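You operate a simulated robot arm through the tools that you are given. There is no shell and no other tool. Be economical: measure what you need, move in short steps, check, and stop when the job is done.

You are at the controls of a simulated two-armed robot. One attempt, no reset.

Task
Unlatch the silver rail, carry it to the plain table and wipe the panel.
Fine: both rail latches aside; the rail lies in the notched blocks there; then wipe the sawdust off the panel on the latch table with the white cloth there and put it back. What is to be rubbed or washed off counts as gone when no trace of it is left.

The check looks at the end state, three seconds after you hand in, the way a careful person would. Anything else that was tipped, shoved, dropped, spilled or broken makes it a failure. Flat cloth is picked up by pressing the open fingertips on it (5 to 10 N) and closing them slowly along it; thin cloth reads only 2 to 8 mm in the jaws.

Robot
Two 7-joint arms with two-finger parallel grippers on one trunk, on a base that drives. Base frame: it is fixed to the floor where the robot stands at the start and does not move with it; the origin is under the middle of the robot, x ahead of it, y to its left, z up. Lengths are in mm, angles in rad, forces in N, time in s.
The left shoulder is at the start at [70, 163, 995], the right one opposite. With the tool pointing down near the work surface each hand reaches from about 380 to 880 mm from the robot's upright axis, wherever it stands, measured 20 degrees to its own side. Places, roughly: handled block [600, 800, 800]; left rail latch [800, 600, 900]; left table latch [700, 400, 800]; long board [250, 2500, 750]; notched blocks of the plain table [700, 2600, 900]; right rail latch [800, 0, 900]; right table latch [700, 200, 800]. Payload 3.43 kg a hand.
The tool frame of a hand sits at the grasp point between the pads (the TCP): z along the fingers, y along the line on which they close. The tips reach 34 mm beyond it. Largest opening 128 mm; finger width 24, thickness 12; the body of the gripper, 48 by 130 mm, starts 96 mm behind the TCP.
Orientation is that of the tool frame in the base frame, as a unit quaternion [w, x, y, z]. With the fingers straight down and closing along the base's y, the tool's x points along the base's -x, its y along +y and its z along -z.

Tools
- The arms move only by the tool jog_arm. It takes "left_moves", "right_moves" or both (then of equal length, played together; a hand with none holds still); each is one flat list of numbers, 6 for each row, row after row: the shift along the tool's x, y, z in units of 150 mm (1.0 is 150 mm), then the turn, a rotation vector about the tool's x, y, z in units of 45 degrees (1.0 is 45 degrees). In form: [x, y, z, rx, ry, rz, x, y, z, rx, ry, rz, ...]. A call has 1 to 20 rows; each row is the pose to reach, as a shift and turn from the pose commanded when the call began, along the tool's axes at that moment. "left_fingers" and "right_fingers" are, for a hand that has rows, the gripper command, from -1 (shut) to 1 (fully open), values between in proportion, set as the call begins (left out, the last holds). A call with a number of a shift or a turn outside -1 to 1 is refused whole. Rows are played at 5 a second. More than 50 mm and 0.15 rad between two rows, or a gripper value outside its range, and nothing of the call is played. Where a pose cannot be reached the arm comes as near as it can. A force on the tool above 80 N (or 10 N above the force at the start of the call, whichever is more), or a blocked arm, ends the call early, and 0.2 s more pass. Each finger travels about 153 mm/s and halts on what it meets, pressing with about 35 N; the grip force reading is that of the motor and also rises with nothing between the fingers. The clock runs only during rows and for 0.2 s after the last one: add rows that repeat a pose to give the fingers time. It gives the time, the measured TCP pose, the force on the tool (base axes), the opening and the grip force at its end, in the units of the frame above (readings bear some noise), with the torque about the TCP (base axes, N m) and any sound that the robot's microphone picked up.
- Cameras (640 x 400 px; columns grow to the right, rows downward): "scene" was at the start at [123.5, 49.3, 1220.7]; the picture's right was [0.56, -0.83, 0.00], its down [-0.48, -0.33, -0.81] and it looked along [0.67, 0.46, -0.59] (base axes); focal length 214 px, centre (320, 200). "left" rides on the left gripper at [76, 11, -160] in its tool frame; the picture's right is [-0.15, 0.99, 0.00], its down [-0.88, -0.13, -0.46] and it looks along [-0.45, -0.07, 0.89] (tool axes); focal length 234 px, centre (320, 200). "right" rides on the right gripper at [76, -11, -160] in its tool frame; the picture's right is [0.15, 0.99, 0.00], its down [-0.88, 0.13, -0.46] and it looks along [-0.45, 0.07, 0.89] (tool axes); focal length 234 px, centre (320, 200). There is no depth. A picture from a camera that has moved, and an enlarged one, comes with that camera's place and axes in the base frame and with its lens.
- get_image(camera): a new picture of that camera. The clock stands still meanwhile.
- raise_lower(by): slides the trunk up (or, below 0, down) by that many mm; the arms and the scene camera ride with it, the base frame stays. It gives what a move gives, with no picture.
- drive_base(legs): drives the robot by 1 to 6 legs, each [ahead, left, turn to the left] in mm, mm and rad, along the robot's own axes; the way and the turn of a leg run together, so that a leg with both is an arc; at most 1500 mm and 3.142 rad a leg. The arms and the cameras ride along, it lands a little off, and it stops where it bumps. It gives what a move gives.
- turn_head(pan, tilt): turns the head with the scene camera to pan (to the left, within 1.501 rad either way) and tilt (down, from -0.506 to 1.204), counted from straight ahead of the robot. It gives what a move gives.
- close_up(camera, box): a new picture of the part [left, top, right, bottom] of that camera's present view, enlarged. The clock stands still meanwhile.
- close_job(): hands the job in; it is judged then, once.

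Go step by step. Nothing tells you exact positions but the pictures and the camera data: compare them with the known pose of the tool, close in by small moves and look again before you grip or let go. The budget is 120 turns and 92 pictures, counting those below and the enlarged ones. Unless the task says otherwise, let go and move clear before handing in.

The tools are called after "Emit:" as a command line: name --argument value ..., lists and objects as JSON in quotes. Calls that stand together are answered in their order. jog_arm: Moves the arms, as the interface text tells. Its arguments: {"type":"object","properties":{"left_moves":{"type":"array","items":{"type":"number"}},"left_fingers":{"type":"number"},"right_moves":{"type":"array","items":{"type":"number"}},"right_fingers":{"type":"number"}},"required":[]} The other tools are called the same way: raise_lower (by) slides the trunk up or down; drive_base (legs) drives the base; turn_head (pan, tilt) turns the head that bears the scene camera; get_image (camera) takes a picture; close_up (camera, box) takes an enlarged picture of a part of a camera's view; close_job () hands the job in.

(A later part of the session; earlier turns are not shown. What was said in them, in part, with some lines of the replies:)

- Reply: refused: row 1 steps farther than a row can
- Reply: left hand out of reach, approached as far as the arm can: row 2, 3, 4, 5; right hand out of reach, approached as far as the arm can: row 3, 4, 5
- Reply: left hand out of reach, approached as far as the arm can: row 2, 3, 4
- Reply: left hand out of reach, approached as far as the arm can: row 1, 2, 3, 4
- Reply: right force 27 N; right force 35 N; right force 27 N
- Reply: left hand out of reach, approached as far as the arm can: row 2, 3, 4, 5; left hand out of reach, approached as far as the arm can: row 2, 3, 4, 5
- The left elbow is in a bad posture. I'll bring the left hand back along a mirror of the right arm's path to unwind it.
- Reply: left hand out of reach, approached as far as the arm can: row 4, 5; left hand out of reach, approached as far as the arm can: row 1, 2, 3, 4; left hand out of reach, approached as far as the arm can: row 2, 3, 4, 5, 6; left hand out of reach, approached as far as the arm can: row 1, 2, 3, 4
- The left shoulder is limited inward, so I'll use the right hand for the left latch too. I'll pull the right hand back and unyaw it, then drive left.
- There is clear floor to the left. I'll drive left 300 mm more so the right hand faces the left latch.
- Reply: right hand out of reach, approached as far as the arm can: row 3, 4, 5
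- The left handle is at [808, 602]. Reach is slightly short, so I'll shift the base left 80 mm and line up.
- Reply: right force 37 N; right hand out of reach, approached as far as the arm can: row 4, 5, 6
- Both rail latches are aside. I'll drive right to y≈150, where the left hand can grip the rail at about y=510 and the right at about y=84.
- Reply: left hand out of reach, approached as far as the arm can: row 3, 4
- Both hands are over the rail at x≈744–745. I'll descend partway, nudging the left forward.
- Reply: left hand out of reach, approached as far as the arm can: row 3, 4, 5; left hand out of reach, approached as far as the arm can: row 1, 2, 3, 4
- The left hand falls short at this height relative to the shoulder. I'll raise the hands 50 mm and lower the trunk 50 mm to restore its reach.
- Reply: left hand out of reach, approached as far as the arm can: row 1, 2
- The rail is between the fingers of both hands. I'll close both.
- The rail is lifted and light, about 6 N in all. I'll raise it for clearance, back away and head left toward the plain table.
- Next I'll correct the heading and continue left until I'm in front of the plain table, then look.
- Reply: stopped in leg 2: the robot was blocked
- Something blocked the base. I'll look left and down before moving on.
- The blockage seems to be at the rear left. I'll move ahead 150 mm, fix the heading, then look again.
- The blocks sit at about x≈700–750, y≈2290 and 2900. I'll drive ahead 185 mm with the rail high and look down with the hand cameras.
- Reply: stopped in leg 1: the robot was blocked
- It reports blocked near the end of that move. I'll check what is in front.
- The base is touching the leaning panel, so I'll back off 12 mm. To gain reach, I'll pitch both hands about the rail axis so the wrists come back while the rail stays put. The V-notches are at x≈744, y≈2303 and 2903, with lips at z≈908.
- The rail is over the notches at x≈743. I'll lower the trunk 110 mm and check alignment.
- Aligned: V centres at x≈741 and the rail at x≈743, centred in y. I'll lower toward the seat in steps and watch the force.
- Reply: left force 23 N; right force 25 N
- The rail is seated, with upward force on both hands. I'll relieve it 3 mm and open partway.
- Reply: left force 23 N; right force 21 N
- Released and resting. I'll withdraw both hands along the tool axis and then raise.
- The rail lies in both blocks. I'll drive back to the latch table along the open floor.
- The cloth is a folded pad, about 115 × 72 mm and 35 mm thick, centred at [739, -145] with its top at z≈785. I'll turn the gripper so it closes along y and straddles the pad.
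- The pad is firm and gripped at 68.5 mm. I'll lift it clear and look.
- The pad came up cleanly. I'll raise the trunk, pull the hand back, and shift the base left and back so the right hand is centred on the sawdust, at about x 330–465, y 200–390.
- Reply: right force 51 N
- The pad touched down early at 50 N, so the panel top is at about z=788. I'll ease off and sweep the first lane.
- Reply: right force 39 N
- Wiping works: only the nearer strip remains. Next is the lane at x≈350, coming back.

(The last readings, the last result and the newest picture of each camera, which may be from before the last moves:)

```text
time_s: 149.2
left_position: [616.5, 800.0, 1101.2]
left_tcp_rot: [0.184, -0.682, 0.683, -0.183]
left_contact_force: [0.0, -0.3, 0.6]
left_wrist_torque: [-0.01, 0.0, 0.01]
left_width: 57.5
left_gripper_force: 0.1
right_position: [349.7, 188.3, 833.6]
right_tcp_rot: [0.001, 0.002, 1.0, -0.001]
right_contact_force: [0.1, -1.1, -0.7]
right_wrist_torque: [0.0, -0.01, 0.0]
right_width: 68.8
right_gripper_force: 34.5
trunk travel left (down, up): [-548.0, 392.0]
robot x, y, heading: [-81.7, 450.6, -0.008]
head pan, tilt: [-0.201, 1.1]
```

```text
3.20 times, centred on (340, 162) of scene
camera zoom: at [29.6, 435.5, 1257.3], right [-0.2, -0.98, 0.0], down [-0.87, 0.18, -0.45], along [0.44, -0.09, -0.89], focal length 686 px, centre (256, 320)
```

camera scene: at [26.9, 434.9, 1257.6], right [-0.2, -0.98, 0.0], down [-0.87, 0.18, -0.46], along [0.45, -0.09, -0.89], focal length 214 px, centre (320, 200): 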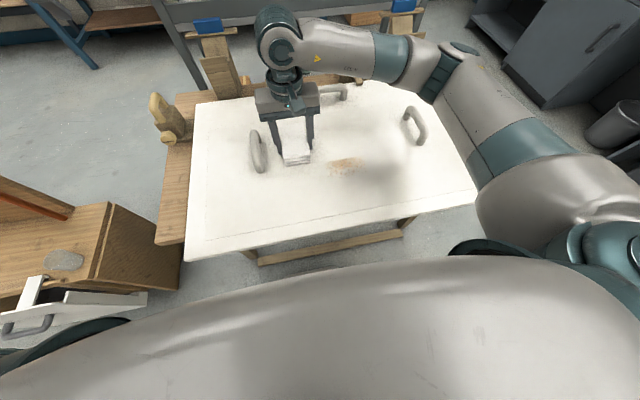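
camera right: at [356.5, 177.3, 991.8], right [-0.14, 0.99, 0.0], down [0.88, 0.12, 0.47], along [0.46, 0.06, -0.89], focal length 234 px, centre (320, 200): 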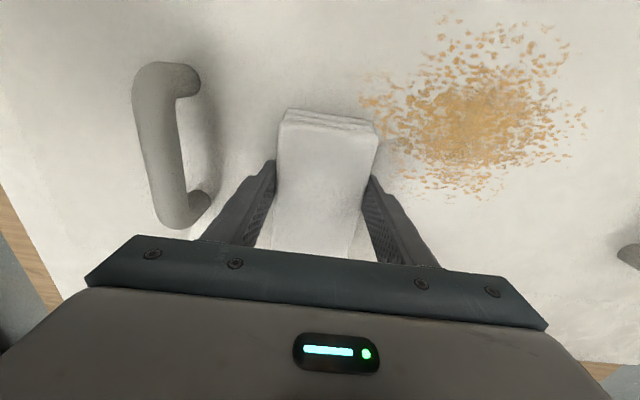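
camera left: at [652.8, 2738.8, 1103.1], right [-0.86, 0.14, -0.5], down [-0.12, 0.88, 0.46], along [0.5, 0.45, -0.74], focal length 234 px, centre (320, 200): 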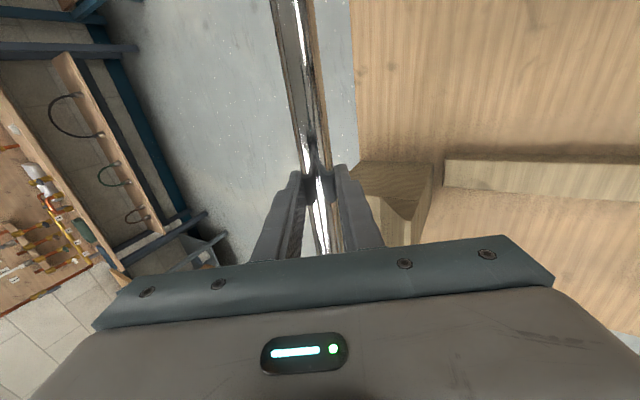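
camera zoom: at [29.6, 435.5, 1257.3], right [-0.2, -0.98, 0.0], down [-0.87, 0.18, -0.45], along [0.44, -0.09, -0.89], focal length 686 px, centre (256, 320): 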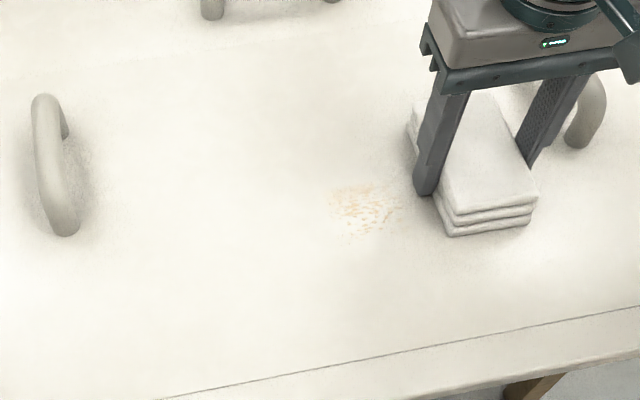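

Contact was lost partway and a small patch remains near [343, 278]. I'll press 2 mm deeper and sweep back over it.

Emit:
jog_arm --right_moves '[0, 0.05, 0.014, 0, 0, 0, 0, 0.2, 0.014, 0, 0, 0, 0, 0.35, 0.014, 0, 0, 0, 0, 0.5, 0.014, 0, 0, 0, 0, 0.65, 0.014, 0, 0, 0, 0, 0.8, 0.014, 0, 0, 0, 0, 0.95, 0.014, 0, 0, 0]'

Emit:
jog_arm --right_moves '[0.06, 0.1, 0, 0, 0, 0, 0.13, 0.2, 0, 0, 0, 0, 0.2, 0.4, 0, 0, 0, 0, 0.2, 0.2, 0, 0, 0, 0, 0.2, 0, 0, 0, 0, 0, 0.2, -0.2, 0, 0, 0, 0, 0.2, -0.4, 0, 0, 0, 0, 0.2, -0.6, 0, 0, 0, 0, 0.2, -0.8, 0, 0, 0, 0, 0.2, -0.95, 0, 0, 0, 0]'

Emit:
close_up --camera "scene" --box '[240, 100, 440, 225]'

```text
time_s: 150.8
left_position: [612.9, 798.8, 1105.0]
left_tcp_rot: [0.184, -0.681, 0.684, -0.185]
left_contact_force: [-0.7, -0.4, 0.1]
left_wrist_torque: [-0.03, -0.02, 0.0]
left_width: 57.5
left_gripper_force: 0.0
right_position: [348.4, 330.3, 830.9]
right_tcp_rot: [0.004, 0.004, 1.0, 0.0]
right_contact_force: [0.9, -21.5, 66.7]
right_wrist_torque: [-1.42, 1.14, 0.3]
right_width: 69.0
right_gripper_force: 35.0
trunk travel left (down, up): [-548.0, 392.0]
robot x, y, heading: [-81.3, 451.3, -0.004]
head pan, tilt: [-0.201, 1.1]
```

```text
time_s: 151.3
left_position: [615.3, 799.5, 1100.2]
left_tcp_rot: [0.183, -0.682, 0.683, -0.184]
left_contact_force: [-0.4, -0.5, -0.8]
left_wrist_torque: [-0.03, -0.01, 0.0]
left_width: 57.5
left_gripper_force: 0.1
right_position: [336.4, 349.7, 833.2]
right_tcp_rot: [0.005, 0.002, 1.0, -0.001]
right_contact_force: [-8.2, -9.6, 27.2]
right_wrist_torque: [0.65, 0.58, 0.6]
right_width: 69.0
right_gripper_force: 35.1
trunk travel left (down, up): [-548.0, 392.0]
robot x, y, heading: [-81.9, 448.4, -0.006]
head pan, tilt: [-0.201, 1.1]
stopped in row 2 (right hand): the force on the tool passed its limit (the readings are from after the stop); the commanded pose is now the measured one
```

```text
3.20 times, centred on (340, 162) of scene
camera zoom: at [27.6, 436.5, 1256.6], right [-0.2, -0.98, 0.0], down [-0.87, 0.18, -0.46], along [0.45, -0.09, -0.89], focal length 686 px, centre (256, 320)
```

zoom: 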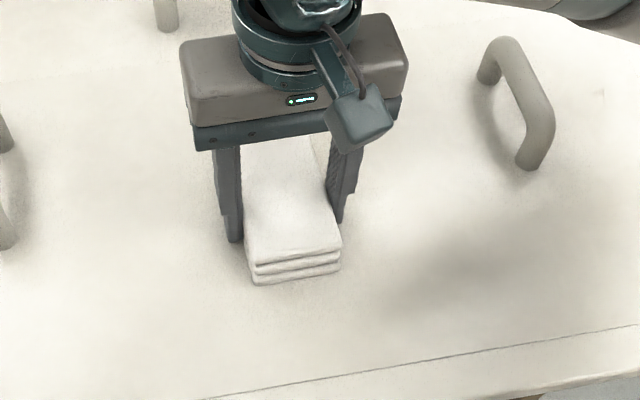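

The force limit stopped that sweep, but the patch looks gone. I'll lift straight up and inspect the panel.

Emit:
jog_arm --right_moves '[0, 0, -0.2, 0, 0, 0, 0, 0, -0.4, 0, 0, 0, 0, 0, -0.6, 0, 0, 0, -0.3, 0, -0.6, 0, 0, 0, -0.6, 0, -0.6, 0, 0, 0, -0.9, 0, -0.6, 0, 0, 0]'

Emit:
close_up --camera "scene" --box '[240, 120, 440, 245]'

Emit:
close_up --camera "right" --box '[120, 0, 520, 200]'

```text
time_s: 152.8
left_position: [619.0, 799.2, 1101.7]
left_tcp_rot: [0.183, -0.681, 0.685, -0.184]
left_contact_force: [-0.1, -0.6, -0.3]
left_wrist_torque: [0.0, 0.06, 0.01]
left_width: 57.6
left_gripper_force: 0.1
right_position: [472.1, 352.6, 923.4]
right_tcp_rot: [0.004, 0.004, 1.0, -0.002]
right_contact_force: [-0.8, 1.2, -0.1]
right_wrist_torque: [0.0, 0.0, 0.01]
right_width: 69.1
right_gripper_force: 35.2
trunk travel left (down, up): [-548.0, 392.0]
robot x, y, heading: [-83.3, 445.8, -0.008]
head pan, tilt: [-0.201, 1.1]
```

```text
3.20 times, centred on (340, 182) of scene
camera zoom: at [31.0, 436.0, 1257.2], right [-0.2, -0.98, 0.0], down [-0.87, 0.18, -0.45], along [0.44, -0.09, -0.89], focal length 686 px, centre (256, 256)
```

zoom: 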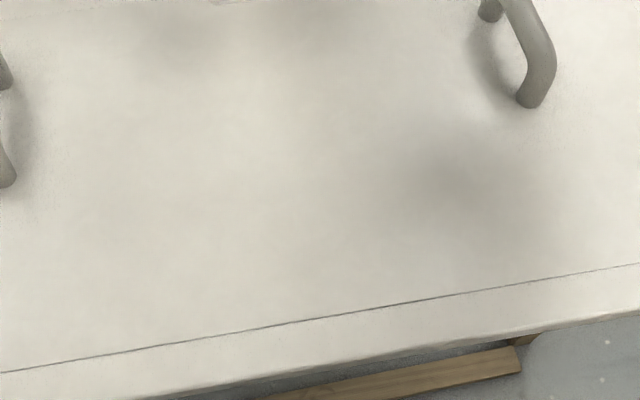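

```text
1.60 times, centred on (320, 100) of right
camera zoom: at [395.4, 341.1, 1082.2], right [-0.14, 0.99, 0.0], down [0.88, 0.13, 0.46], along [0.46, 0.06, -0.89], focal length 375 px, centre (320, 360)
```

zoom: 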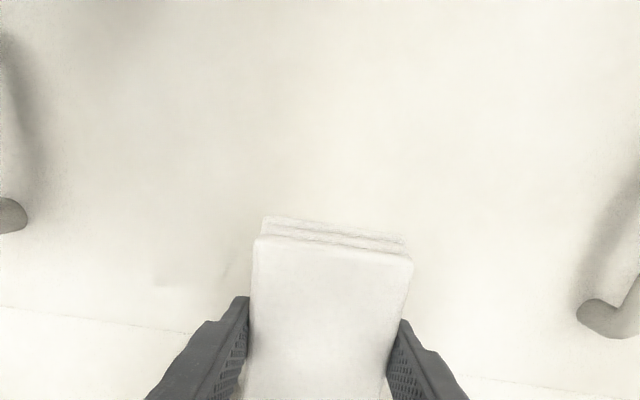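

It looks clean, but there's a faint mark near [479, 276] hidden close to the pad. I'll raise the hand and take a closer look there.

Emit:
jog_arm --right_moves '[0.3, 0, -0.1, 0, 0, 0, 0.55, 0, -0.3, 0, 0, 0, 0.55, 0, -0.5, 0, 0, 0, 0.55, 0, -0.5, 0, 0, 0]'

Emit:
close_up --camera "right" --box '[150, 40, 420, 210]'

Emit:
close_up --camera "scene" --box '[270, 90, 400, 180]'

```text
time_s: 153.8
left_position: [617.9, 799.7, 1101.3]
left_tcp_rot: [0.184, -0.682, 0.684, -0.184]
left_contact_force: [-0.1, 0.0, -0.9]
left_wrist_torque: [-0.05, 0.01, 0.0]
left_width: 57.7
left_gripper_force: 0.1
right_position: [389.5, 351.5, 995.1]
right_tcp_rot: [0.004, 0.004, 1.0, 0.0]
right_contact_force: [-0.1, 0.3, -0.9]
right_wrist_torque: [0.01, -0.02, 0.02]
right_width: 69.1
right_gripper_force: 34.8
trunk travel left (down, up): [-548.0, 392.0]
robot x, y, heading: [-76.1, 451.2, -0.01]
head pan, tilt: [-0.201, 1.1]
```

```text
2.35 times, centred on (285, 125) of right
camera zoom: at [311.6, 340.2, 1155.1], right [-0.14, 0.99, 0.0], down [0.88, 0.12, 0.46], along [0.46, 0.06, -0.89], focal length 551 px, centre (402, 376)
```

zoom: 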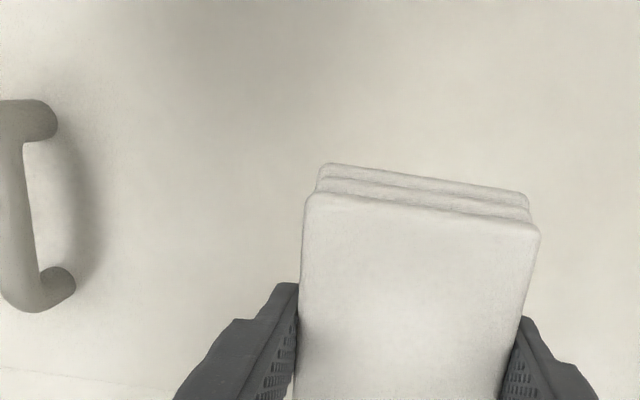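

```text
4.44 times, centred on (335, 135) of scene
camera zoom: at [30.5, 435.7, 1257.2], right [-0.2, -0.98, 0.0], down [-0.87, 0.18, -0.45], along [0.44, -0.09, -0.89], focal length 953 px, centre (253, 489)
```

zoom: 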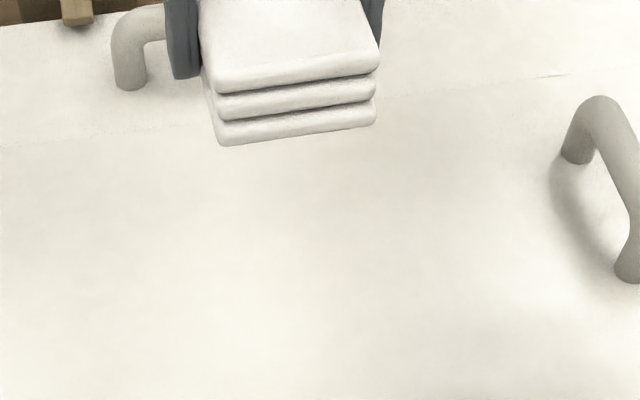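

The panel looks clean. I'll do one extra even-pressure pass over the whole area to leave no faint trace.

Emit:
jog_arm --right_moves '[-0.15, 0.1, 0.2, 0, 0, 0, -0.3, 0.2, 0.4, 0, 0, 0, -0.45, 0.3, 0.6, 0, 0, 0, -0.5, 0.32, 0.8, 0, 0, 0, -0.5, 0.32, 1, 0, 0, 0, -0.5, 0.32, 1, 0, 0, 0]'

Emit:
jog_arm --right_moves '[0, 0, 0.06, 0, 0, 0, 0, 0, 0.08, 0, 0, 0, 0, 0, 0.085, 0, 0, 0]'

```text
time_s: 155.2
left_position: [617.2, 799.4, 1100.1]
left_tcp_rot: [0.184, -0.682, 0.684, -0.183]
left_contact_force: [0.4, 0.4, 0.1]
left_wrist_torque: [0.01, 0.01, 0.03]
left_width: 57.6
left_gripper_force: 0.1
right_position: [467.3, 400.9, 847.8]
right_tcp_rot: [0.005, 0.004, 1.0, -0.001]
right_contact_force: [0.2, 0.3, -0.7]
right_wrist_torque: [0.02, 0.03, -0.02]
right_width: 68.8
right_gripper_force: 35.2
trunk travel left (down, up): [-548.0, 392.0]
robot x, y, heading: [-82.7, 448.5, -0.004]
head pan, tilt: [-0.201, 1.1]
```

```text
time_s: 155.9
left_position: [618.9, 800.2, 1100.7]
left_tcp_rot: [0.183, -0.682, 0.684, -0.184]
left_contact_force: [0.5, 0.0, -0.1]
left_wrist_torque: [-0.02, 0.0, 0.01]
left_width: 57.6
left_gripper_force: 0.0
right_position: [464.4, 398.3, 834.6]
right_tcp_rot: [0.004, 0.003, 1.0, -0.002]
right_contact_force: [-0.1, -0.1, -0.5]
right_wrist_torque: [0.03, 0.0, 0.03]
right_width: 68.8
right_gripper_force: 35.3
trunk travel left (down, up): [-548.0, 392.0]
robot x, y, heading: [-84.6, 444.1, -0.002]
head pan, tilt: [-0.201, 1.1]
```

Emit:
jog_arm --right_moves '[0, 0, 0.018, 0, 0, 0, 0, -0.16, 0.018, 0, 0, 0, 0, -0.32, 0.018, 0, 0, 0, 0, -0.48, 0.018, 0, 0, 0, 0, -0.64, 0.018, 0, 0, 0, 0, -0.8, 0.018, 0, 0, 0, 0, -0.95, 0.018, 0, 0, 0]'

Emit:
jog_arm --right_moves '[0, -0.16, 0, 0, 0, 0, 0, -0.32, 0, 0, 0, 0, 0, -0.42, 0, 0, 0, 0, 0.2, -0.42, 0, 0, 0, 0, 0.4, -0.42, 0, 0, 0, 0, 0.4, -0.2, 0, 0, 0, 0, 0.4, 0, 0, 0, 0, 0, 0.4, 0.2, 0, 0, 0, 0, 0.4, 0.4, 0, 0, 0, 0, 0.4, 0.6, 0, 0, 0, 0, 0.4, 0.8, 0, 0, 0, 0, 0.4, 1, 0, 0, 0, 0]'

Emit:
jog_arm --right_moves '[0.2, 0, 0, 0, 0, 0, 0.38, 0, 0, 0, 0, 0, 0.38, -0.2, 0, 0, 0, 0, 0.38, -0.4, 0, 0, 0, 0, 0.38, -0.6, 0, 0, 0, 0, 0.38, -0.8, 0, 0, 0, 0, 0.38, -1, 0, 0, 0, 0]'

```text
time_s: 157.6
left_position: [617.5, 800.8, 1102.4]
left_tcp_rot: [0.183, -0.681, 0.685, -0.183]
left_contact_force: [0.2, -0.1, -0.1]
left_wrist_torque: [-0.02, -0.01, 0.01]
left_width: 57.6
left_gripper_force: 0.0
right_position: [463.3, 255.3, 831.2]
right_tcp_rot: [0.004, 0.004, 1.0, -0.001]
right_contact_force: [-0.3, 5.4, 10.4]
right_wrist_torque: [0.62, 0.12, -0.04]
right_width: 68.9
right_gripper_force: 35.4
trunk travel left (down, up): [-548.0, 392.0]
robot x, y, heading: [-80.3, 454.8, -0.005]
head pan, tilt: [-0.201, 1.1]
```

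```text
time_s: 160.1
left_position: [616.6, 801.5, 1100.1]
left_tcp_rot: [0.183, -0.682, 0.684, -0.184]
left_contact_force: [-0.2, -0.5, 0.2]
left_wrist_torque: [-0.04, 0.0, 0.0]
left_width: 57.6
left_gripper_force: 0.1
right_position: [405.3, 384.7, 831.5]
right_tcp_rot: [0.005, 0.003, 1.0, -0.001]
right_contact_force: [-7.5, -0.8, 14.5]
right_wrist_torque: [0.51, 0.41, 0.4]
right_width: 68.9
right_gripper_force: 35.1
trunk travel left (down, up): [-548.0, 392.0]
robot x, y, heading: [-82.3, 448.9, -0.0]
head pan, tilt: [-0.201, 1.1]
stopped in row 12 (right hand): the force on the tool passed its limit (the readings are from after the stop); the commanded pose is now the measured one
```

```text
time_s: 161.7
left_position: [613.9, 803.0, 1102.2]
left_tcp_rot: [0.183, -0.682, 0.684, -0.185]
left_contact_force: [-0.2, 0.0, 0.2]
left_wrist_torque: [-0.01, -0.01, 0.0]
left_width: 57.8
left_gripper_force: 0.0
right_position: [346.6, 235.2, 831.6]
right_tcp_rot: [0.008, 0.004, 1.0, 0.0]
right_contact_force: [-0.8, 16.5, 51.6]
right_wrist_torque: [2.57, 0.64, -0.61]
right_width: 68.6
right_gripper_force: 35.1
trunk travel left (down, up): [-548.0, 392.0]
robot x, y, heading: [-79.8, 448.3, -0.006]
head pan, tilt: [-0.201, 1.1]
```

Now I'll lift off, raise, and check the panel from the head camera.

Emit:
jog_arm --right_moves '[0, 0, -0.2, 0, 0, 0, 0, 0, -0.4, 0, 0, 0, -0.1, 0, -0.6, 0, 0, 0, -0.4, 0, -0.6, 0, 0, 0, -0.7, 0, -0.6, 0, 0, 0, -1, 0, -0.6, 0, 0, 0]'

Emit:
raise_lower --by 130

Emit:
get_image --camera "scene"

Emit:
close_up --camera "scene" --box '[270, 130, 420, 230]'

```text
time_s: 163.1
left_position: [618.2, 798.9, 1101.9]
left_tcp_rot: [0.182, -0.682, 0.684, -0.183]
left_contact_force: [-0.3, 0.4, -0.8]
left_wrist_torque: [-0.03, 0.02, -0.02]
left_width: 57.7
left_gripper_force: 0.1
right_position: [500.5, 237.3, 924.0]
right_tcp_rot: [0.003, 0.004, 1.0, -0.001]
right_contact_force: [-0.2, -0.1, -0.9]
right_wrist_torque: [0.02, 0.07, 0.0]
right_width: 69.0
right_gripper_force: 35.2
trunk travel left (down, up): [-548.0, 392.0]
robot x, y, heading: [-84.1, 450.4, -0.003]
head pan, tilt: [-0.201, 1.1]
```

```text
time_s: 164.7
left_position: [617.1, 798.9, 1232.1]
left_tcp_rot: [0.183, -0.682, 0.684, -0.184]
left_contact_force: [0.7, -0.2, -0.8]
left_wrist_torque: [-0.03, -0.03, 0.0]
left_width: 57.4
left_gripper_force: 0.0
right_position: [498.2, 237.0, 1052.7]
right_tcp_rot: [0.005, 0.004, 1.0, -0.002]
right_contact_force: [0.1, 0.4, -0.1]
right_wrist_torque: [-0.01, 0.0, 0.02]
right_width: 68.7
right_gripper_force: 34.8
trunk travel left (down, up): [-678.0, 262.0]
robot x, y, heading: [-82.0, 446.3, -0.007]
head pan, tilt: [-0.201, 1.1]
```

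```text
18 pictures are left
camera scene: at [30.5, 435.6, 1387.2], right [-0.2, -0.98, 0.0], down [-0.87, 0.18, -0.45], along [0.44, -0.09, -0.89], focal length 214 px, centre (320, 200)
```

scene: 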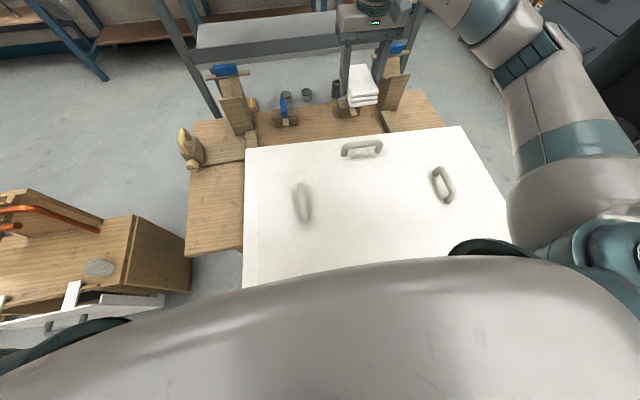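

```text
4.00 times, centred on (345, 180) of scene
camera zoom: at [30.5, 435.6, 1387.2], right [-0.2, -0.98, 0.0], down [-0.87, 0.18, -0.45], along [0.44, -0.09, -0.89], focal length 858 px, centre (220, 280)
```

zoom: 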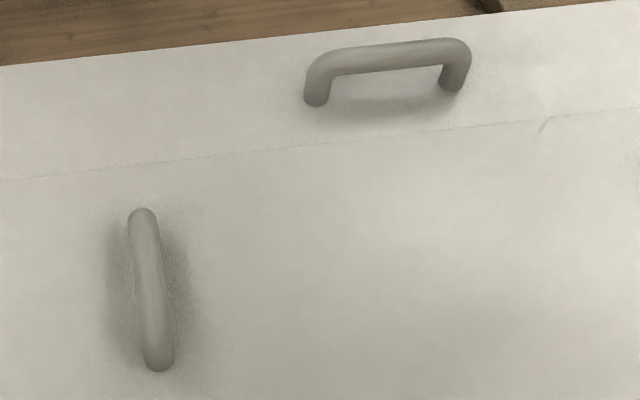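

The panel itself slid while I wiped: its back edge is now well off the latches. It was at back edge x≈670, y from -96 to 700, top z≈788. I'll put the cloth back first, then drag the panel back by its handles.

Emit:
drive_base --legs '[[44, -318, 0]]'

Emit:
jog_arm --right_moves '[-0.25, -0.1, 0, 0, 0, 0, -0.5, -0.2, 0, 0, 0, 0, -0.75, -0.3, 0, 0, 0, 0, -1, -0.4, 0, 0, 0, 0]'

```text
time_s: 166.8
left_position: [661.3, 481.9, 1231.2]
left_tcp_rot: [0.183, -0.681, 0.685, -0.185]
left_contact_force: [-0.2, -0.1, 0.0]
left_wrist_torque: [-0.02, -0.03, 0.02]
left_width: 57.6
left_gripper_force: 0.1
right_position: [541.5, -78.2, 1053.1]
right_tcp_rot: [0.005, 0.005, 1.0, -0.002]
right_contact_force: [-0.3, 0.4, -1.3]
right_wrist_torque: [-0.04, 0.03, -0.02]
right_width: 68.9
right_gripper_force: 34.7
trunk travel left (down, up): [-678.0, 262.0]
robot x, y, heading: [-36.8, 133.6, -0.01]
head pan, tilt: [-0.201, 1.1]
```

```text
time_s: 167.8
left_position: [663.1, 482.5, 1229.8]
left_tcp_rot: [0.181, -0.682, 0.684, -0.184]
left_contact_force: [0.1, -0.6, 1.0]
left_wrist_torque: [0.0, 0.01, 0.02]
left_width: 57.5
left_gripper_force: 0.1
right_position: [694.1, -138.7, 1054.9]
right_tcp_rot: [0.004, 0.005, 1.0, -0.001]
right_contact_force: [0.7, -0.3, -0.6]
right_wrist_torque: [0.0, 0.04, -0.04]
right_width: 68.9
right_gripper_force: 34.9
trunk travel left (down, up): [-678.0, 262.0]
robot x, y, heading: [-38.9, 132.3, -0.008]
head pan, tilt: [-0.201, 1.1]
```

Emit:
jog_arm --right_moves '[-0.14, -0.03, 0, 0, 0, -0.01, -0.277, -0.055, 0, 0, 0, -0.012, -0.277, -0.055, 0, 0, 0, -0.012]'

Emit:
raise_lower --by -130

Emit:
jog_arm --right_moves '[0, 0, 0.25, 0, 0, 0, 0, 0, 0.5, 0, 0, 0, 0, 0, 0.65, 0, 0, 0, 0, 0, 0.72, 0, 0, 0, 0, 0, 0.72, 0, 0, 0]'

Emit:
get_image --camera "right"

```text
time_s: 168.6
left_position: [661.0, 480.9, 1230.3]
left_tcp_rot: [0.183, -0.681, 0.685, -0.184]
left_contact_force: [1.2, 0.1, 0.2]
left_wrist_torque: [-0.02, -0.01, 0.0]
left_width: 57.6
left_gripper_force: 0.3
right_position: [732.8, -149.2, 1055.8]
right_tcp_rot: [0.006, 0.0, 1.0, -0.001]
right_contact_force: [-1.0, -0.4, -0.6]
right_wrist_torque: [0.03, 0.0, -0.01]
right_width: 69.1
right_gripper_force: 34.9
trunk travel left (down, up): [-678.0, 262.0]
robot x, y, heading: [-38.3, 130.9, -0.014]
head pan, tilt: [-0.201, 1.1]
```

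```text
time_s: 170.2
left_position: [661.6, 483.0, 1102.2]
left_tcp_rot: [0.183, -0.681, 0.685, -0.184]
left_contact_force: [1.3, 0.2, 0.5]
left_wrist_torque: [-0.02, 0.01, 0.01]
left_width: 57.6
left_gripper_force: 0.0
right_position: [733.2, -149.3, 925.8]
right_tcp_rot: [0.004, -0.001, 1.0, -0.001]
right_contact_force: [0.7, -1.4, -1.0]
right_wrist_torque: [-0.02, 0.04, 0.0]
right_width: 69.2
right_gripper_force: 34.7
trunk travel left (down, up): [-548.0, 392.0]
robot x, y, heading: [-39.2, 129.3, -0.006]
head pan, tilt: [-0.201, 1.1]
```

```text
time_s: 171.4
left_position: [661.7, 482.5, 1101.5]
left_tcp_rot: [0.183, -0.681, 0.685, -0.185]
left_contact_force: [0.6, -0.6, -0.1]
left_wrist_torque: [-0.01, -0.02, 0.02]
left_width: 57.5
left_gripper_force: 0.1
right_position: [734.1, -151.4, 817.2]
right_tcp_rot: [0.004, 0.0, 1.0, -0.001]
right_contact_force: [0.9, -0.4, 0.2]
right_wrist_torque: [0.01, 0.0, 0.0]
right_width: 68.9
right_gripper_force: 35.1
trunk travel left (down, up): [-548.0, 392.0]
robot x, y, heading: [-40.2, 133.2, -0.005]
head pan, tilt: [-0.201, 1.1]
```

```text
16 pictures are left
camera right: at [656.4, -162.9, 976.7], right [-0.15, 0.99, 0.0], down [0.88, 0.13, 0.46], along [0.46, 0.06, -0.89], focal length 234 px, centre (320, 200)
```

right: 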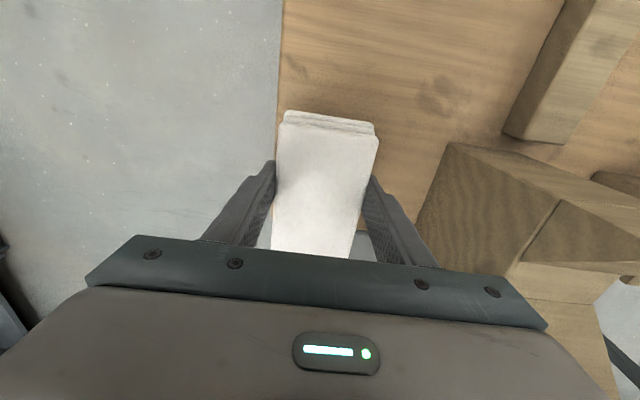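

Emit:
jog_arm --right_moves '[-0.01, 0.027, 0.05, 0, 0, 0, -0.01, 0.027, 0.1, 0, 0, 0, -0.01, 0.027, 0.145, 0, 0, 0, -0.01, 0.027, 0.145, 0, 0, 0]'

Emit:
jog_arm --right_moves '[0, 0, 0, 0, 0, 0, 0, 0, 0, 0, 0, 0, 0, 0, -0.2, 0, 0, 0, 0, 0, -0.4, 0, 0, 0, 0, 0, -0.6, 0, 0, 0, 0, 0, -0.8, 0, 0, 0]' --right_fingers 0.5

Emit:
raise_lower --by 150

Emit:
get_image --camera "scene"

```text
time_s: 172.4
left_position: [661.8, 481.8, 1100.5]
left_tcp_rot: [0.182, -0.681, 0.685, -0.184]
left_contact_force: [0.6, 0.7, -0.5]
left_wrist_torque: [0.02, 0.01, 0.0]
left_width: 57.6
left_gripper_force: 0.1
right_position: [736.3, -147.3, 796.1]
right_tcp_rot: [0.004, 0.0, 1.0, -0.001]
right_contact_force: [-0.1, 0.6, -0.3]
right_wrist_torque: [-0.02, 0.01, -0.01]
right_width: 68.8
right_gripper_force: 34.5
trunk travel left (down, up): [-548.0, 392.0]
robot x, y, heading: [-40.3, 131.1, -0.005]
head pan, tilt: [-0.201, 1.1]
```

```text
time_s: 173.8
left_position: [661.2, 482.1, 1101.2]
left_tcp_rot: [0.182, -0.681, 0.685, -0.185]
left_contact_force: [0.5, 0.2, 0.3]
left_wrist_torque: [0.0, 0.01, 0.0]
left_width: 57.7
left_gripper_force: 0.0
right_position: [733.7, -144.0, 916.4]
right_tcp_rot: [0.004, -0.001, 1.0, -0.002]
right_contact_force: [-0.3, 0.2, 0.6]
right_wrist_torque: [-0.01, -0.01, 0.0]
right_width: 96.0
right_gripper_force: 0.0
trunk travel left (down, up): [-548.0, 392.0]
robot x, y, heading: [-40.2, 130.4, -0.007]
head pan, tilt: [-0.201, 1.1]
```

```text
time_s: 175.5
left_position: [662.0, 482.5, 1250.8]
left_tcp_rot: [0.182, -0.682, 0.684, -0.184]
left_contact_force: [0.3, 0.1, -0.4]
left_wrist_torque: [0.0, 0.02, 0.02]
left_width: 57.4
left_gripper_force: 0.1
right_position: [735.2, -145.0, 1066.1]
right_tcp_rot: [0.005, 0.0, 1.0, -0.002]
right_contact_force: [-0.3, -0.2, 0.2]
right_wrist_torque: [-0.02, 0.0, 0.04]
right_width: 95.9
right_gripper_force: 0.1
trunk travel left (down, up): [-698.0, 242.0]
robot x, y, heading: [-42.2, 131.3, -0.008]
head pan, tilt: [-0.201, 1.1]
```

```text
15 pictures are left
camera scene: at [73.8, 119.1, 1407.2], right [-0.21, -0.98, 0.0], down [-0.87, 0.18, -0.45], along [0.44, -0.09, -0.89], focal length 214 px, centre (320, 200)
```

scene: 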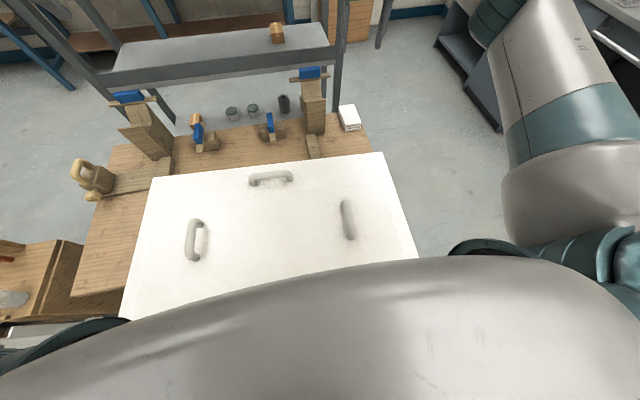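

The cloth is back. The panel is now shifted about (-114, -100) mm with yaw ≈ -0.08. I'll back the base off and bring both hands over its side handles to drag it back.

Emit:
drive_base --legs '[[-165, 70, 0.008]]'

Emit:
raise_lower --by -130

Emit:
jog_arm --left_moves '[0, 0, 0, -0.13, 0, 0, 0, 0, 0, -0.26, 0, 0, 0, 0, 0, -0.39, 0, 0, 0, 0, 0, -0.52, 0, 0, 0, 0, 0, -0.66, 0, 0]' --left_fingers 0.3

Emit:
jog_arm --left_moves '[0, 0, 0, 0, 0, 0.18, 0, 0, 0, 0, 0, 0.36, 0, 0, 0, 0, 0, 0.54, 0, 0, 0, 0, 0, 0.72, 0, 0, 0, 0, 0, 0.9, 0, 0, 0, 0, 0, 1]' --right_moves '[0.25, 0, 0, 0, 0, 0, 0.5, 0, 0, 0, 0, 0, 0.75, 0.1, 0, 0, 0, 0, 1, 0.2, 0, 0, 0, 0, 1, 0.3, 0, 0, 0, 0, 1, 0.35, 0, 0, 0, 0]' --right_fingers 0.3

Emit:
jog_arm --left_moves '[0, 0, 0, 0, 0, 0.18, 0, 0, 0, 0, 0, 0.36, 0, 0, 0, 0, 0, 0.54, 0, 0, 0, 0, 0, 0.72, 0, 0, 0, 0, 0, 0.9, 0, 0, 0, 0, 0, 1]' --right_moves '[0.2, 0.05, 0, 0, 0, 0, 0.4, 0.05, 0, 0, 0, 0, 0.6, 0.05, 0, 0, 0, 0, 0.8, 0.05, 0, 0, 0, 0, 0.8, 0.05, 0, 0, 0, 0, 0.8, 0.05, 0, 0, 0, 0]'

```text
time_s: 177.0
left_position: [496.6, 561.4, 1250.3]
left_tcp_rot: [-0.184, 0.685, -0.681, 0.182]
left_contact_force: [-0.2, 0.3, 0.5]
left_wrist_torque: [0.01, 0.03, 0.04]
left_width: 57.5
left_gripper_force: 0.0
right_position: [576.4, -66.1, 1064.4]
right_tcp_rot: [0.003, -0.006, 1.0, -0.001]
right_contact_force: [0.1, 0.4, 0.4]
right_wrist_torque: [0.0, -0.01, 0.01]
right_width: 95.9
right_gripper_force: 0.1
trunk travel left (down, up): [-698.0, 242.0]
robot x, y, heading: [-202.4, 205.1, 0.007]
head pan, tilt: [-0.201, 1.1]
```

```text
time_s: 178.6
left_position: [493.0, 561.4, 1120.8]
left_tcp_rot: [-0.184, 0.685, -0.681, 0.183]
left_contact_force: [-0.2, 0.8, -0.1]
left_wrist_torque: [-0.03, -0.02, 0.01]
left_width: 57.8
left_gripper_force: 0.0
right_position: [574.9, -65.0, 935.4]
right_tcp_rot: [0.004, -0.006, 1.0, -0.002]
right_contact_force: [0.0, 1.1, 0.5]
right_wrist_torque: [-0.01, 0.01, -0.02]
right_width: 95.9
right_gripper_force: 0.1
trunk travel left (down, up): [-568.0, 372.0]
robot x, y, heading: [-204.5, 203.8, -0.0]
head pan, tilt: [-0.201, 1.1]
```

```text
time_s: 179.8
left_position: [496.5, 561.5, 1119.6]
left_tcp_rot: [-0.001, 0.71, -0.704, 0.002]
left_contact_force: [0.7, 0.2, 0.1]
left_wrist_torque: [-0.03, 0.01, 0.02]
left_width: 83.1
left_gripper_force: 0.0
right_position: [576.7, -64.0, 935.1]
right_tcp_rot: [0.003, -0.006, 1.0, -0.002]
right_contact_force: [0.4, 0.4, 0.0]
right_wrist_torque: [-0.02, 0.08, -0.01]
right_width: 96.1
right_gripper_force: 0.0
trunk travel left (down, up): [-568.0, 372.0]
robot x, y, heading: [-202.6, 205.5, -0.001]
head pan, tilt: [-0.201, 1.1]
```

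```text
time_s: 181.2
left_position: [493.6, 562.2, 1121.4]
left_tcp_rot: [0.003, -0.384, 0.923, -0.002]
left_contact_force: [0.1, -0.4, -0.1]
left_wrist_torque: [0.03, -0.02, -0.01]
left_width: 83.2
left_gripper_force: 0.1
right_position: [423.6, -13.8, 935.2]
right_tcp_rot: [0.004, -0.006, 1.0, -0.002]
right_contact_force: [-0.4, 0.5, 0.9]
right_wrist_torque: [0.0, -0.03, -0.02]
right_width: 83.0
right_gripper_force: 0.0
trunk travel left (down, up): [-568.0, 372.0]
robot x, y, heading: [-201.5, 205.0, 0.002]
head pan, tilt: [-0.201, 1.1]
```

```text
time_s: 182.6
left_position: [493.8, 561.4, 1120.6]
left_tcp_rot: [0.004, -0.002, 1.0, 0.0]
left_contact_force: [-0.1, 0.4, -0.3]
left_wrist_torque: [0.01, 0.02, 0.0]
left_width: 83.2
left_gripper_force: 0.1
right_position: [303.2, -7.6, 932.5]
right_tcp_rot: [0.004, -0.005, 1.0, -0.001]
right_contact_force: [-0.2, -0.2, 0.4]
right_wrist_torque: [0.03, 0.02, 0.01]
right_width: 83.4
right_gripper_force: 0.2
trunk travel left (down, up): [-568.0, 372.0]
robot x, y, heading: [-200.6, 206.1, 0.007]
head pan, tilt: [-0.201, 1.1]
```

Emit:
jog_arm --left_moves '[0.2, -0.15, 0.15, 0, 0, 0, 0.4, -0.3, 0.3, 0, 0, 0, 0.6, -0.45, 0.45, 0, 0, 0, 0.8, -0.6, 0.6, 0, 0, 0, 0.95, -0.75, 0.75, 0, 0, 0, 1, -0.85, 0.9, 0, 0, 0]'

Emit:
jog_arm --left_moves '[0.19, 0, 0.2, 0, 0, 0, 0.19, 0, 0.33, 0, 0, 0, 0.19, 0, 0.33, 0, 0, 0]'

Emit:
get_image --camera "left"

Emit:
get_image --camera "right"

```text
time_s: 184.0
left_position: [349.2, 436.3, 981.8]
left_tcp_rot: [0.002, -0.004, 1.0, -0.001]
left_contact_force: [0.8, -0.2, 0.0]
left_wrist_torque: [-0.02, 0.01, -0.03]
left_width: 83.2
left_gripper_force: 0.1
right_position: [305.6, -6.8, 931.9]
right_tcp_rot: [0.003, -0.007, 1.0, -0.001]
right_contact_force: [0.6, 0.5, 0.4]
right_wrist_torque: [-0.03, 0.01, 0.02]
right_width: 83.3
right_gripper_force: 0.0
trunk travel left (down, up): [-568.0, 372.0]
robot x, y, heading: [-202.3, 203.3, 0.001]
head pan, tilt: [-0.201, 1.1]
```

```text
time_s: 184.8
left_position: [319.2, 434.0, 933.5]
left_tcp_rot: [0.004, -0.004, 1.0, 0.0]
left_contact_force: [-0.6, -0.4, -0.2]
left_wrist_torque: [-0.03, -0.04, -0.03]
left_width: 83.2
left_gripper_force: 0.1
right_position: [303.9, -7.9, 932.6]
right_tcp_rot: [0.005, -0.006, 1.0, -0.001]
right_contact_force: [-0.2, 0.8, 0.4]
right_wrist_torque: [-0.02, -0.02, -0.02]
right_width: 83.4
right_gripper_force: 0.0
trunk travel left (down, up): [-568.0, 372.0]
robot x, y, heading: [-200.5, 205.4, 0.002]
head pan, tilt: [-0.201, 1.1]
```

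```text
14 pictures are left
camera left: at [241.1, 444.4, 1092.6], right [0.14, 0.99, 0.0], down [0.88, -0.12, 0.46], along [0.46, -0.06, -0.89], focal length 234 px, centre (320, 200)
```

left: 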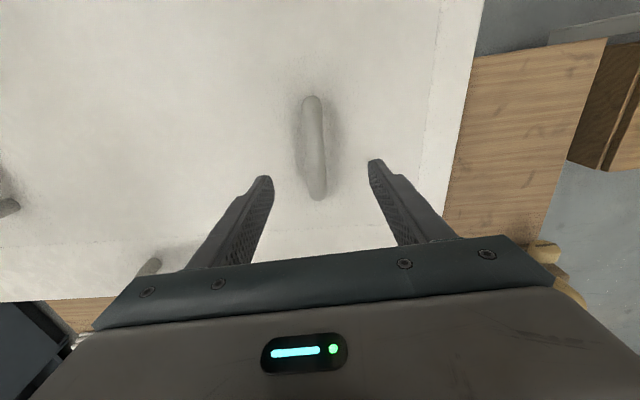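

```text
13 pictures are left
camera right: at [225.9, -21.1, 1091.4], right [-0.16, 0.99, 0.0], down [0.87, 0.14, 0.46], along [0.46, 0.07, -0.89], focal length 234 px, centre (320, 200)
```

right: 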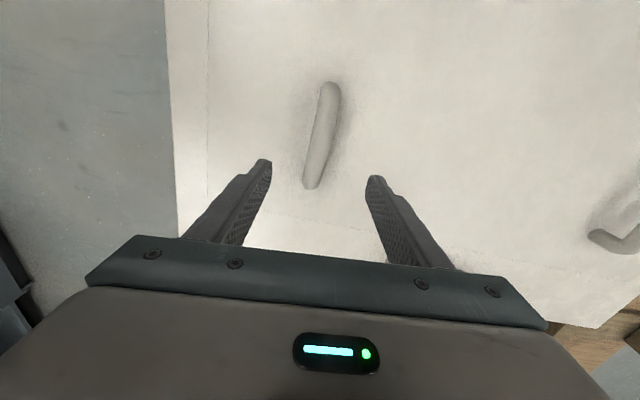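

Originally the handles were at left (415, 518) and right (416, 81). They are now at left (317, 430) and right (290, -11). I'll descend on both with matching yaw, then grip.

Emit:
jog_arm --left_moves '[0.01, -0.02, 0.2, 0, 0, 0.05, 0.01, -0.025, 0.4, 0, 0, 0.09, 0.01, -0.025, 0.6, 0, 0, 0.09, 0.01, -0.025, 0.69, 0, 0, 0.09, 0.01, -0.025, 0.69, 0, 0, 0.09]' --right_moves '[0.05, -0.02, 0.2, 0, 0, 0.05, 0.09, -0.025, 0.4, 0, 0, 0.1, 0.09, -0.025, 0.6, 0, 0, 0.1, 0.09, -0.025, 0.69, 0, 0, 0.1, 0.09, -0.025, 0.69, 0, 0, 0.1]'

Emit:
jog_arm --left_moves '[0, 0, 0, 0, 0, 0, 0, 0, 0, 0, 0, 0, 0, 0, 0, 0, 0, 0]' --right_moves '[0, 0, 0, 0, 0, 0, 0, 0, 0, 0, 0, 0, 0, 0, 0, 0, 0, 0]' --left_fingers -1 --right_fingers -1

```text
time_s: 186.0
left_position: [317.5, 427.9, 834.1]
left_tcp_rot: [0.004, 0.033, 0.999, 0.0]
left_contact_force: [-0.2, -0.8, 0.5]
left_wrist_torque: [0.01, -0.03, 0.0]
left_width: 83.3
left_gripper_force: 0.1
right_position: [290.6, -11.3, 831.1]
right_tcp_rot: [0.009, 0.034, 0.999, 0.001]
right_contact_force: [3.3, -5.6, 46.5]
right_wrist_torque: [0.49, 0.32, 0.11]
right_width: 82.3
right_gripper_force: 0.1
trunk travel left (down, up): [-568.0, 372.0]
robot x, y, heading: [-202.1, 205.1, 0.001]
head pan, tilt: [-0.201, 1.1]
```

```text
time_s: 186.8
left_position: [314.9, 429.2, 834.7]
left_tcp_rot: [0.006, 0.032, 0.999, -0.001]
left_contact_force: [0.7, -5.3, 0.1]
left_wrist_torque: [0.03, 0.7, 0.04]
left_width: 21.6
left_gripper_force: 35.6
right_position: [289.2, -10.0, 832.8]
right_tcp_rot: [0.009, 0.033, 0.999, 0.0]
right_contact_force: [-3.1, 2.4, 60.7]
right_wrist_torque: [0.18, 1.12, 0.25]
right_width: 21.7
right_gripper_force: 35.3
trunk travel left (down, up): [-568.0, 372.0]
robot x, y, heading: [-205.3, 202.1, 0.001]
head pan, tilt: [-0.201, 1.1]
```

Both handles are gripped. I'll relieve the downward press and drag the panel partway back.

Emit:
jog_arm --left_moves '[0, 0, -0.005, 0, 0, 0, -0.06, 0.064, -0.005, 0, 0, -0.009, -0.12, 0.128, -0.005, 0, 0, -0.018, -0.18, 0.193, -0.005, 0, 0, -0.027, -0.245, 0.257, -0.005, 0, 0, -0.036, -0.306, 0.321, -0.005, 0, 0, -0.045, -0.368, 0.385, -0.005, 0, 0, -0.054]' --right_moves '[0, 0, -0.027, 0, 0, 0, -0.08, 0.065, -0.027, 0, 0, -0.009, -0.16, 0.131, -0.027, 0, 0, -0.018, -0.24, 0.196, -0.027, 0, 0, -0.027, -0.32, 0.262, -0.027, 0, 0, -0.036, -0.4, 0.327, -0.027, 0, 0, -0.045, -0.48, 0.392, -0.027, 0, 0, -0.054]'

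```text
time_s: 188.4
left_position: [376.3, 481.5, 835.6]
left_tcp_rot: [0.005, 0.011, 1.0, 0.001]
left_contact_force: [-5.9, -13.5, 15.6]
left_wrist_torque: [-0.18, -0.29, -0.87]
left_width: 21.9
left_gripper_force: 35.6
right_position: [364.2, 43.0, 834.4]
right_tcp_rot: [0.004, 0.011, 1.0, 0.0]
right_contact_force: [5.2, 12.5, 0.6]
right_wrist_torque: [-0.31, 0.53, -0.92]
right_width: 22.0
right_gripper_force: 34.8
trunk travel left (down, up): [-568.0, 372.0]
robot x, y, heading: [-205.0, 207.8, 0.003]
head pan, tilt: [-0.201, 1.1]
```

Emit:
jog_arm --left_moves '[-0.05, 0.05, 0, 0, 0, -0.006, -0.1, 0.1, 0, 0, 0, -0.012, -0.15, 0.145, 0, 0, 0, -0.018, -0.2, 0.195, 0, 0, 0, -0.024]' --right_moves '[-0.065, 0.052, 0, 0, 0, -0.006, -0.13, 0.104, 0, 0, 0, -0.012, -0.195, 0.15, 0, 0, 0, -0.018, -0.26, 0.2, 0, 0, 0, -0.024]'

Emit:
turn_head --pan 0.0 --tilt 0.85

Emit:
get_image --camera "scene"

```text
time_s: 189.4
left_position: [407.7, 512.6, 833.4]
left_tcp_rot: [0.004, 0.001, 1.0, -0.001]
left_contact_force: [-2.8, -17.7, 11.1]
left_wrist_torque: [-0.1, 0.37, -0.52]
left_width: 21.8
left_gripper_force: 35.0
right_position: [406.3, 71.4, 834.8]
right_tcp_rot: [0.005, 0.002, 1.0, -0.001]
right_contact_force: [2.2, 17.9, -0.9]
right_wrist_torque: [-0.35, 0.58, -0.27]
right_width: 21.8
right_gripper_force: 34.7
trunk travel left (down, up): [-568.0, 372.0]
robot x, y, heading: [-202.8, 205.6, 0.007]
head pan, tilt: [-0.201, 1.1]
```

```text
time_s: 190.2
left_position: [407.2, 512.1, 834.9]
left_tcp_rot: [0.003, 0.002, 1.0, 0.0]
left_contact_force: [-3.0, -18.6, 14.1]
left_wrist_torque: [0.17, 0.7, -0.49]
left_width: 22.0
left_gripper_force: 35.0
right_position: [406.2, 72.5, 835.1]
right_tcp_rot: [0.004, 0.003, 1.0, -0.001]
right_contact_force: [2.6, 19.9, -0.8]
right_wrist_torque: [-0.08, 0.3, -0.36]
right_width: 21.8
right_gripper_force: 35.0
trunk travel left (down, up): [-568.0, 372.0]
robot x, y, heading: [-201.5, 203.5, 0.005]
head pan, tilt: [0.0, 0.85]
```

```text
12 pictures are left
camera scene: at [-73.4, 204.2, 1295.0], right [0.0, -1.0, 0.0], down [-0.75, 0.0, -0.66], along [0.66, 0.0, -0.75], focal length 214 px, centre (320, 200)
```

scene: 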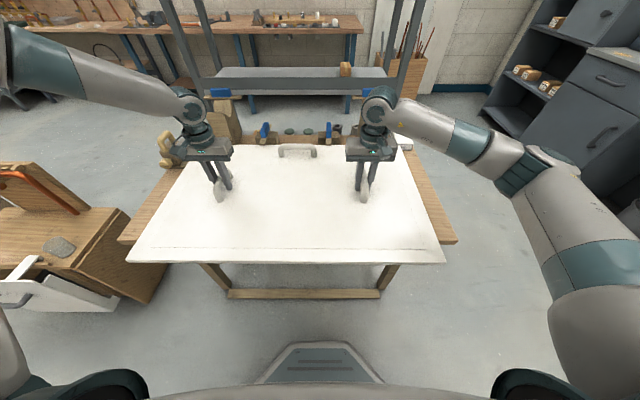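

The panel is nearly home. I'll move the last ~9.5 mm in x and y and check the corners.

Emit:
jog_arm --left_moves '[-0.03, 0.03, 0, 0, 0, 0, -0.06, 0.063, 0, 0, 0, 0, -0.06, 0.063, 0, 0, 0, 0]' --right_moves '[-0.03, 0.03, 0, 0, 0, 0, -0.065, 0.063, 0, 0, 0, 0, -0.065, 0.063, 0, 0, 0, 0]'

Emit:
close_up --camera "scene" --box '[150, 90, 420, 220]'

```text
time_s: 191.0
left_position: [415.5, 521.8, 833.2]
left_tcp_rot: [0.003, 0.002, 1.0, 0.0]
left_contact_force: [-2.4, -21.8, 7.3]
left_wrist_torque: [0.02, -0.54, -0.11]
left_width: 21.6
left_gripper_force: 35.1
right_position: [415.4, 81.0, 836.2]
right_tcp_rot: [0.004, 0.003, 1.0, 0.0]
right_contact_force: [-0.6, 19.1, -0.4]
right_wrist_torque: [-0.25, -0.26, 0.04]
right_width: 21.9
right_gripper_force: 35.0
trunk travel left (down, up): [-568.0, 372.0]
robot x, y, heading: [-203.4, 203.4, 0.004]
head pan, tilt: [0.0, 0.85]
```

```text
2.37 times, centred on (285, 155) of scene
camera zoom: at [-73.5, 204.0, 1295.0], right [0.0, -1.0, 0.0], down [-0.75, 0.0, -0.66], along [0.66, 0.0, -0.75], focal length 508 px, centre (403, 307)
```

zoom: 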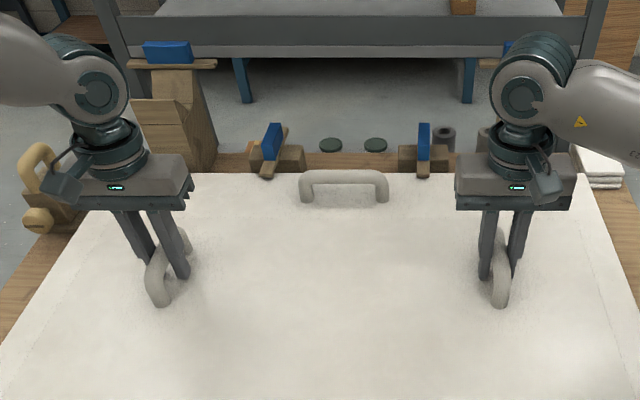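

Emit:
jog_arm --left_moves '[0, 0, 0, 0, 0, 0, 0, 0, 0, 0, 0, 0, 0, 0, -0.2, 0, 0, 0, 0, 0, -0.4, 0, 0, 0, 0, 0, -0.6, 0, 0, 0, 0, 0, -0.8, 0, 0, 0]' --right_moves '[0, 0, 0, 0, 0, 0, 0, 0, 0, 0, 0, 0, 0, 0, -0.2, 0, 0, 0, 0, 0, -0.4, 0, 0, 0, 0, 0, -0.6, 0, 0, 0, 0, 0, -0.8, 0, 0, 0]' --left_fingers 0.2 --right_fingers 0.2

Emit:
close_up --camera "scene" --box '[360, 110, 440, 160]'

Emit:
close_up --camera "scene" --box '[150, 110, 350, 220]'

```text
time_s: 192.4
left_position: [414.8, 522.1, 953.4]
left_tcp_rot: [0.003, 0.002, 1.0, 0.0]
left_contact_force: [-0.5, 0.1, -0.2]
left_wrist_torque: [0.0, -0.01, -0.03]
left_width: 76.7
left_gripper_force: 0.1
right_position: [415.1, 81.4, 957.3]
right_tcp_rot: [0.005, 0.004, 1.0, -0.001]
right_contact_force: [1.2, -1.0, -0.1]
right_wrist_torque: [0.03, -0.05, -0.04]
right_width: 76.5
right_gripper_force: 0.2
trunk travel left (down, up): [-568.0, 372.0]
robot x, y, heading: [-204.2, 205.5, 0.005]
head pan, tilt: [0.0, 0.85]
```

```text
8.00 times, centred on (400, 135) of scene
camera zoom: at [-74.1, 204.8, 1295.1], right [0.0, -1.0, 0.0], down [-0.75, 0.0, -0.66], along [0.66, 0.0, -0.75], focal length 1716 px, centre (-320, 720)
```

zoom: 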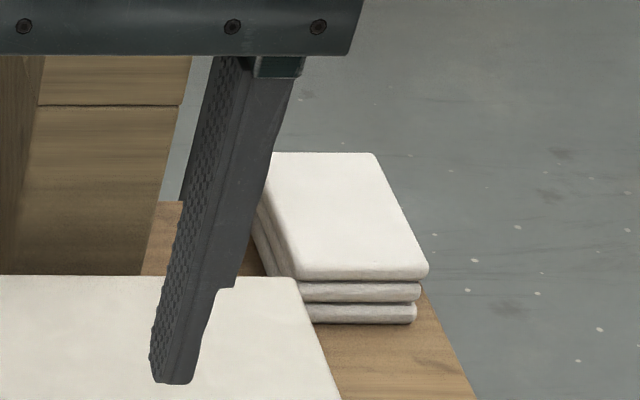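

```text
3.20 times, centred on (250, 165) of scene
camera zoom: at [-74.1, 204.8, 1295.1], right [0.0, -1.0, 0.0], down [-0.75, 0.0, -0.66], along [0.66, 0.0, -0.75], focal length 686 px, centre (544, 312)
```

zoom: 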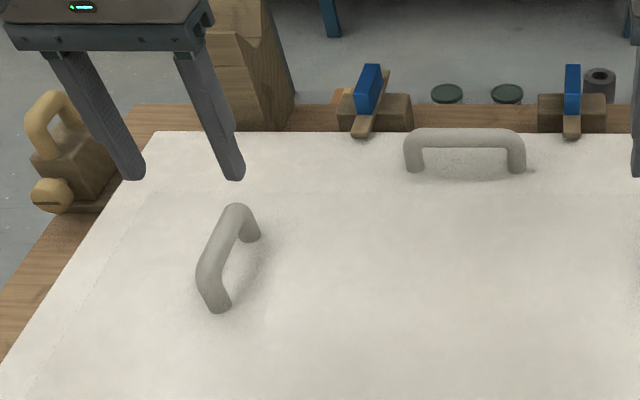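

The panel is back within a few millimetres under its latches and clean. I'll move clear and take a last look at the rail and the table.

Emit:
raise_lower --by 150

Emit:
drive_base --legs '[[-150, 0, 0]]'

Emit:
get_image --camera "scene"

Emit:
turn_head --pan 1.1 --tilt 0.4

Emit:
get_image --camera "scene"

```text
time_s: 194.1
left_position: [416.3, 521.7, 1101.6]
left_tcp_rot: [0.003, 0.002, 1.0, 0.0]
left_contact_force: [-0.8, 0.0, -0.5]
left_wrist_torque: [0.0, 0.02, -0.02]
left_width: 76.7
left_gripper_force: 0.0
right_position: [415.3, 80.5, 1106.5]
right_tcp_rot: [0.005, 0.003, 1.0, -0.002]
right_contact_force: [-0.5, -0.5, 0.9]
right_wrist_torque: [-0.02, -0.02, 0.01]
right_width: 76.7
right_gripper_force: 0.1
trunk travel left (down, up): [-718.0, 222.0]
robot x, y, heading: [-201.3, 205.9, 0.005]
head pan, tilt: [0.0, 0.85]
```

```text
time_s: 195.5
left_position: [269.4, 520.3, 1100.6]
left_tcp_rot: [0.003, 0.002, 1.0, 0.0]
left_contact_force: [0.0, 0.0, 0.4]
left_wrist_torque: [0.02, 0.03, 0.0]
left_width: 76.6
left_gripper_force: 0.0
right_position: [268.5, 78.7, 1104.6]
right_tcp_rot: [0.003, 0.005, 1.0, -0.002]
right_contact_force: [-0.2, 1.0, -0.5]
right_wrist_torque: [-0.01, -0.02, -0.02]
right_width: 76.9
right_gripper_force: 0.1
trunk travel left (down, up): [-718.0, 222.0]
robot x, y, heading: [-348.6, 202.9, 0.001]
head pan, tilt: [0.0, 0.85]
```

```text
8 pictures are left
camera scene: at [-219.1, 204.3, 1444.7], right [0.0, -1.0, 0.0], down [-0.75, 0.0, -0.66], along [0.66, 0.0, -0.75], focal length 214 px, centre (320, 200)
```

scene: 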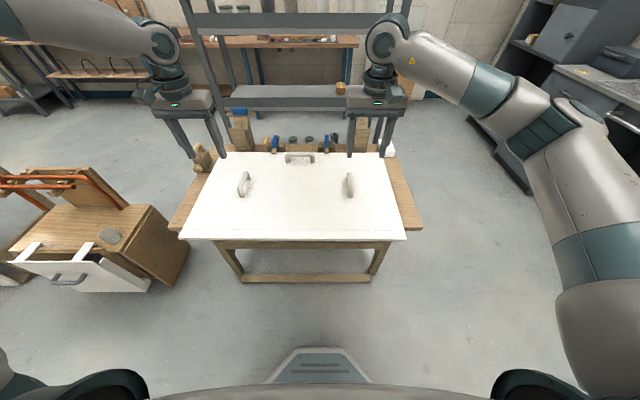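

```text
time_s: 196.8
left_position: [268.2, 520.6, 1102.6]
left_tcp_rot: [0.004, 0.001, 1.0, 0.0]
left_contact_force: [-0.1, -0.7, -0.7]
left_wrist_torque: [0.01, -0.02, 0.01]
left_width: 76.6
left_gripper_force: 0.1
right_position: [267.0, 78.3, 1106.3]
right_tcp_rot: [0.004, 0.004, 1.0, -0.001]
right_contact_force: [0.1, 0.5, 0.3]
right_wrist_torque: [0.02, 0.01, -0.01]
right_width: 76.9
right_gripper_force: 0.1
trunk travel left (down, up): [-718.0, 222.0]
robot x, y, heading: [-351.8, 203.2, -0.003]
head pan, tilt: [1.1, 0.4]
```

```text
7 pictures are left
camera scene: at [-257.5, 286.7, 1484.1], right [0.89, -0.45, 0.0], down [-0.18, -0.35, -0.92], along [0.42, 0.82, -0.39], focal length 214 px, centre (320, 200)
```

scene: 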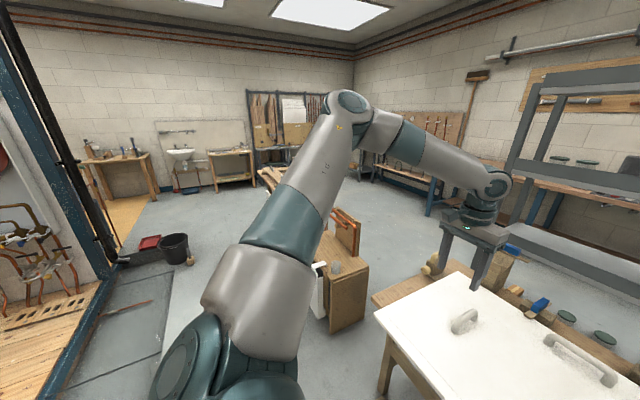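

The rail rests in the notched blocks, both rail latches are aside, the panel looks clean and is back in place, the cloth is back, and the hands are clear. I'm handing in.

Emit:
close_job

```text
The job is handed in.
```

I've handed the job in. Both rail latches are turned aside and the silver rail lies in the notched blocks on the plain table. The sawdust is wiped off, with no trace left that I could see, and the white cloth is back at its corner.

- **Panel slid during wiping:** it slid about 115 mm back and 100 mm sideways. I dragged it back by its handles to within a few millimetres of where it was, so it may still be slightly off.
- **Base bumped twice near the plain table:** one bump was against the white panel leaning there, and I could not identify what stopped the base the other time. I saw nothing out of place afterwards, but I did not check closely.
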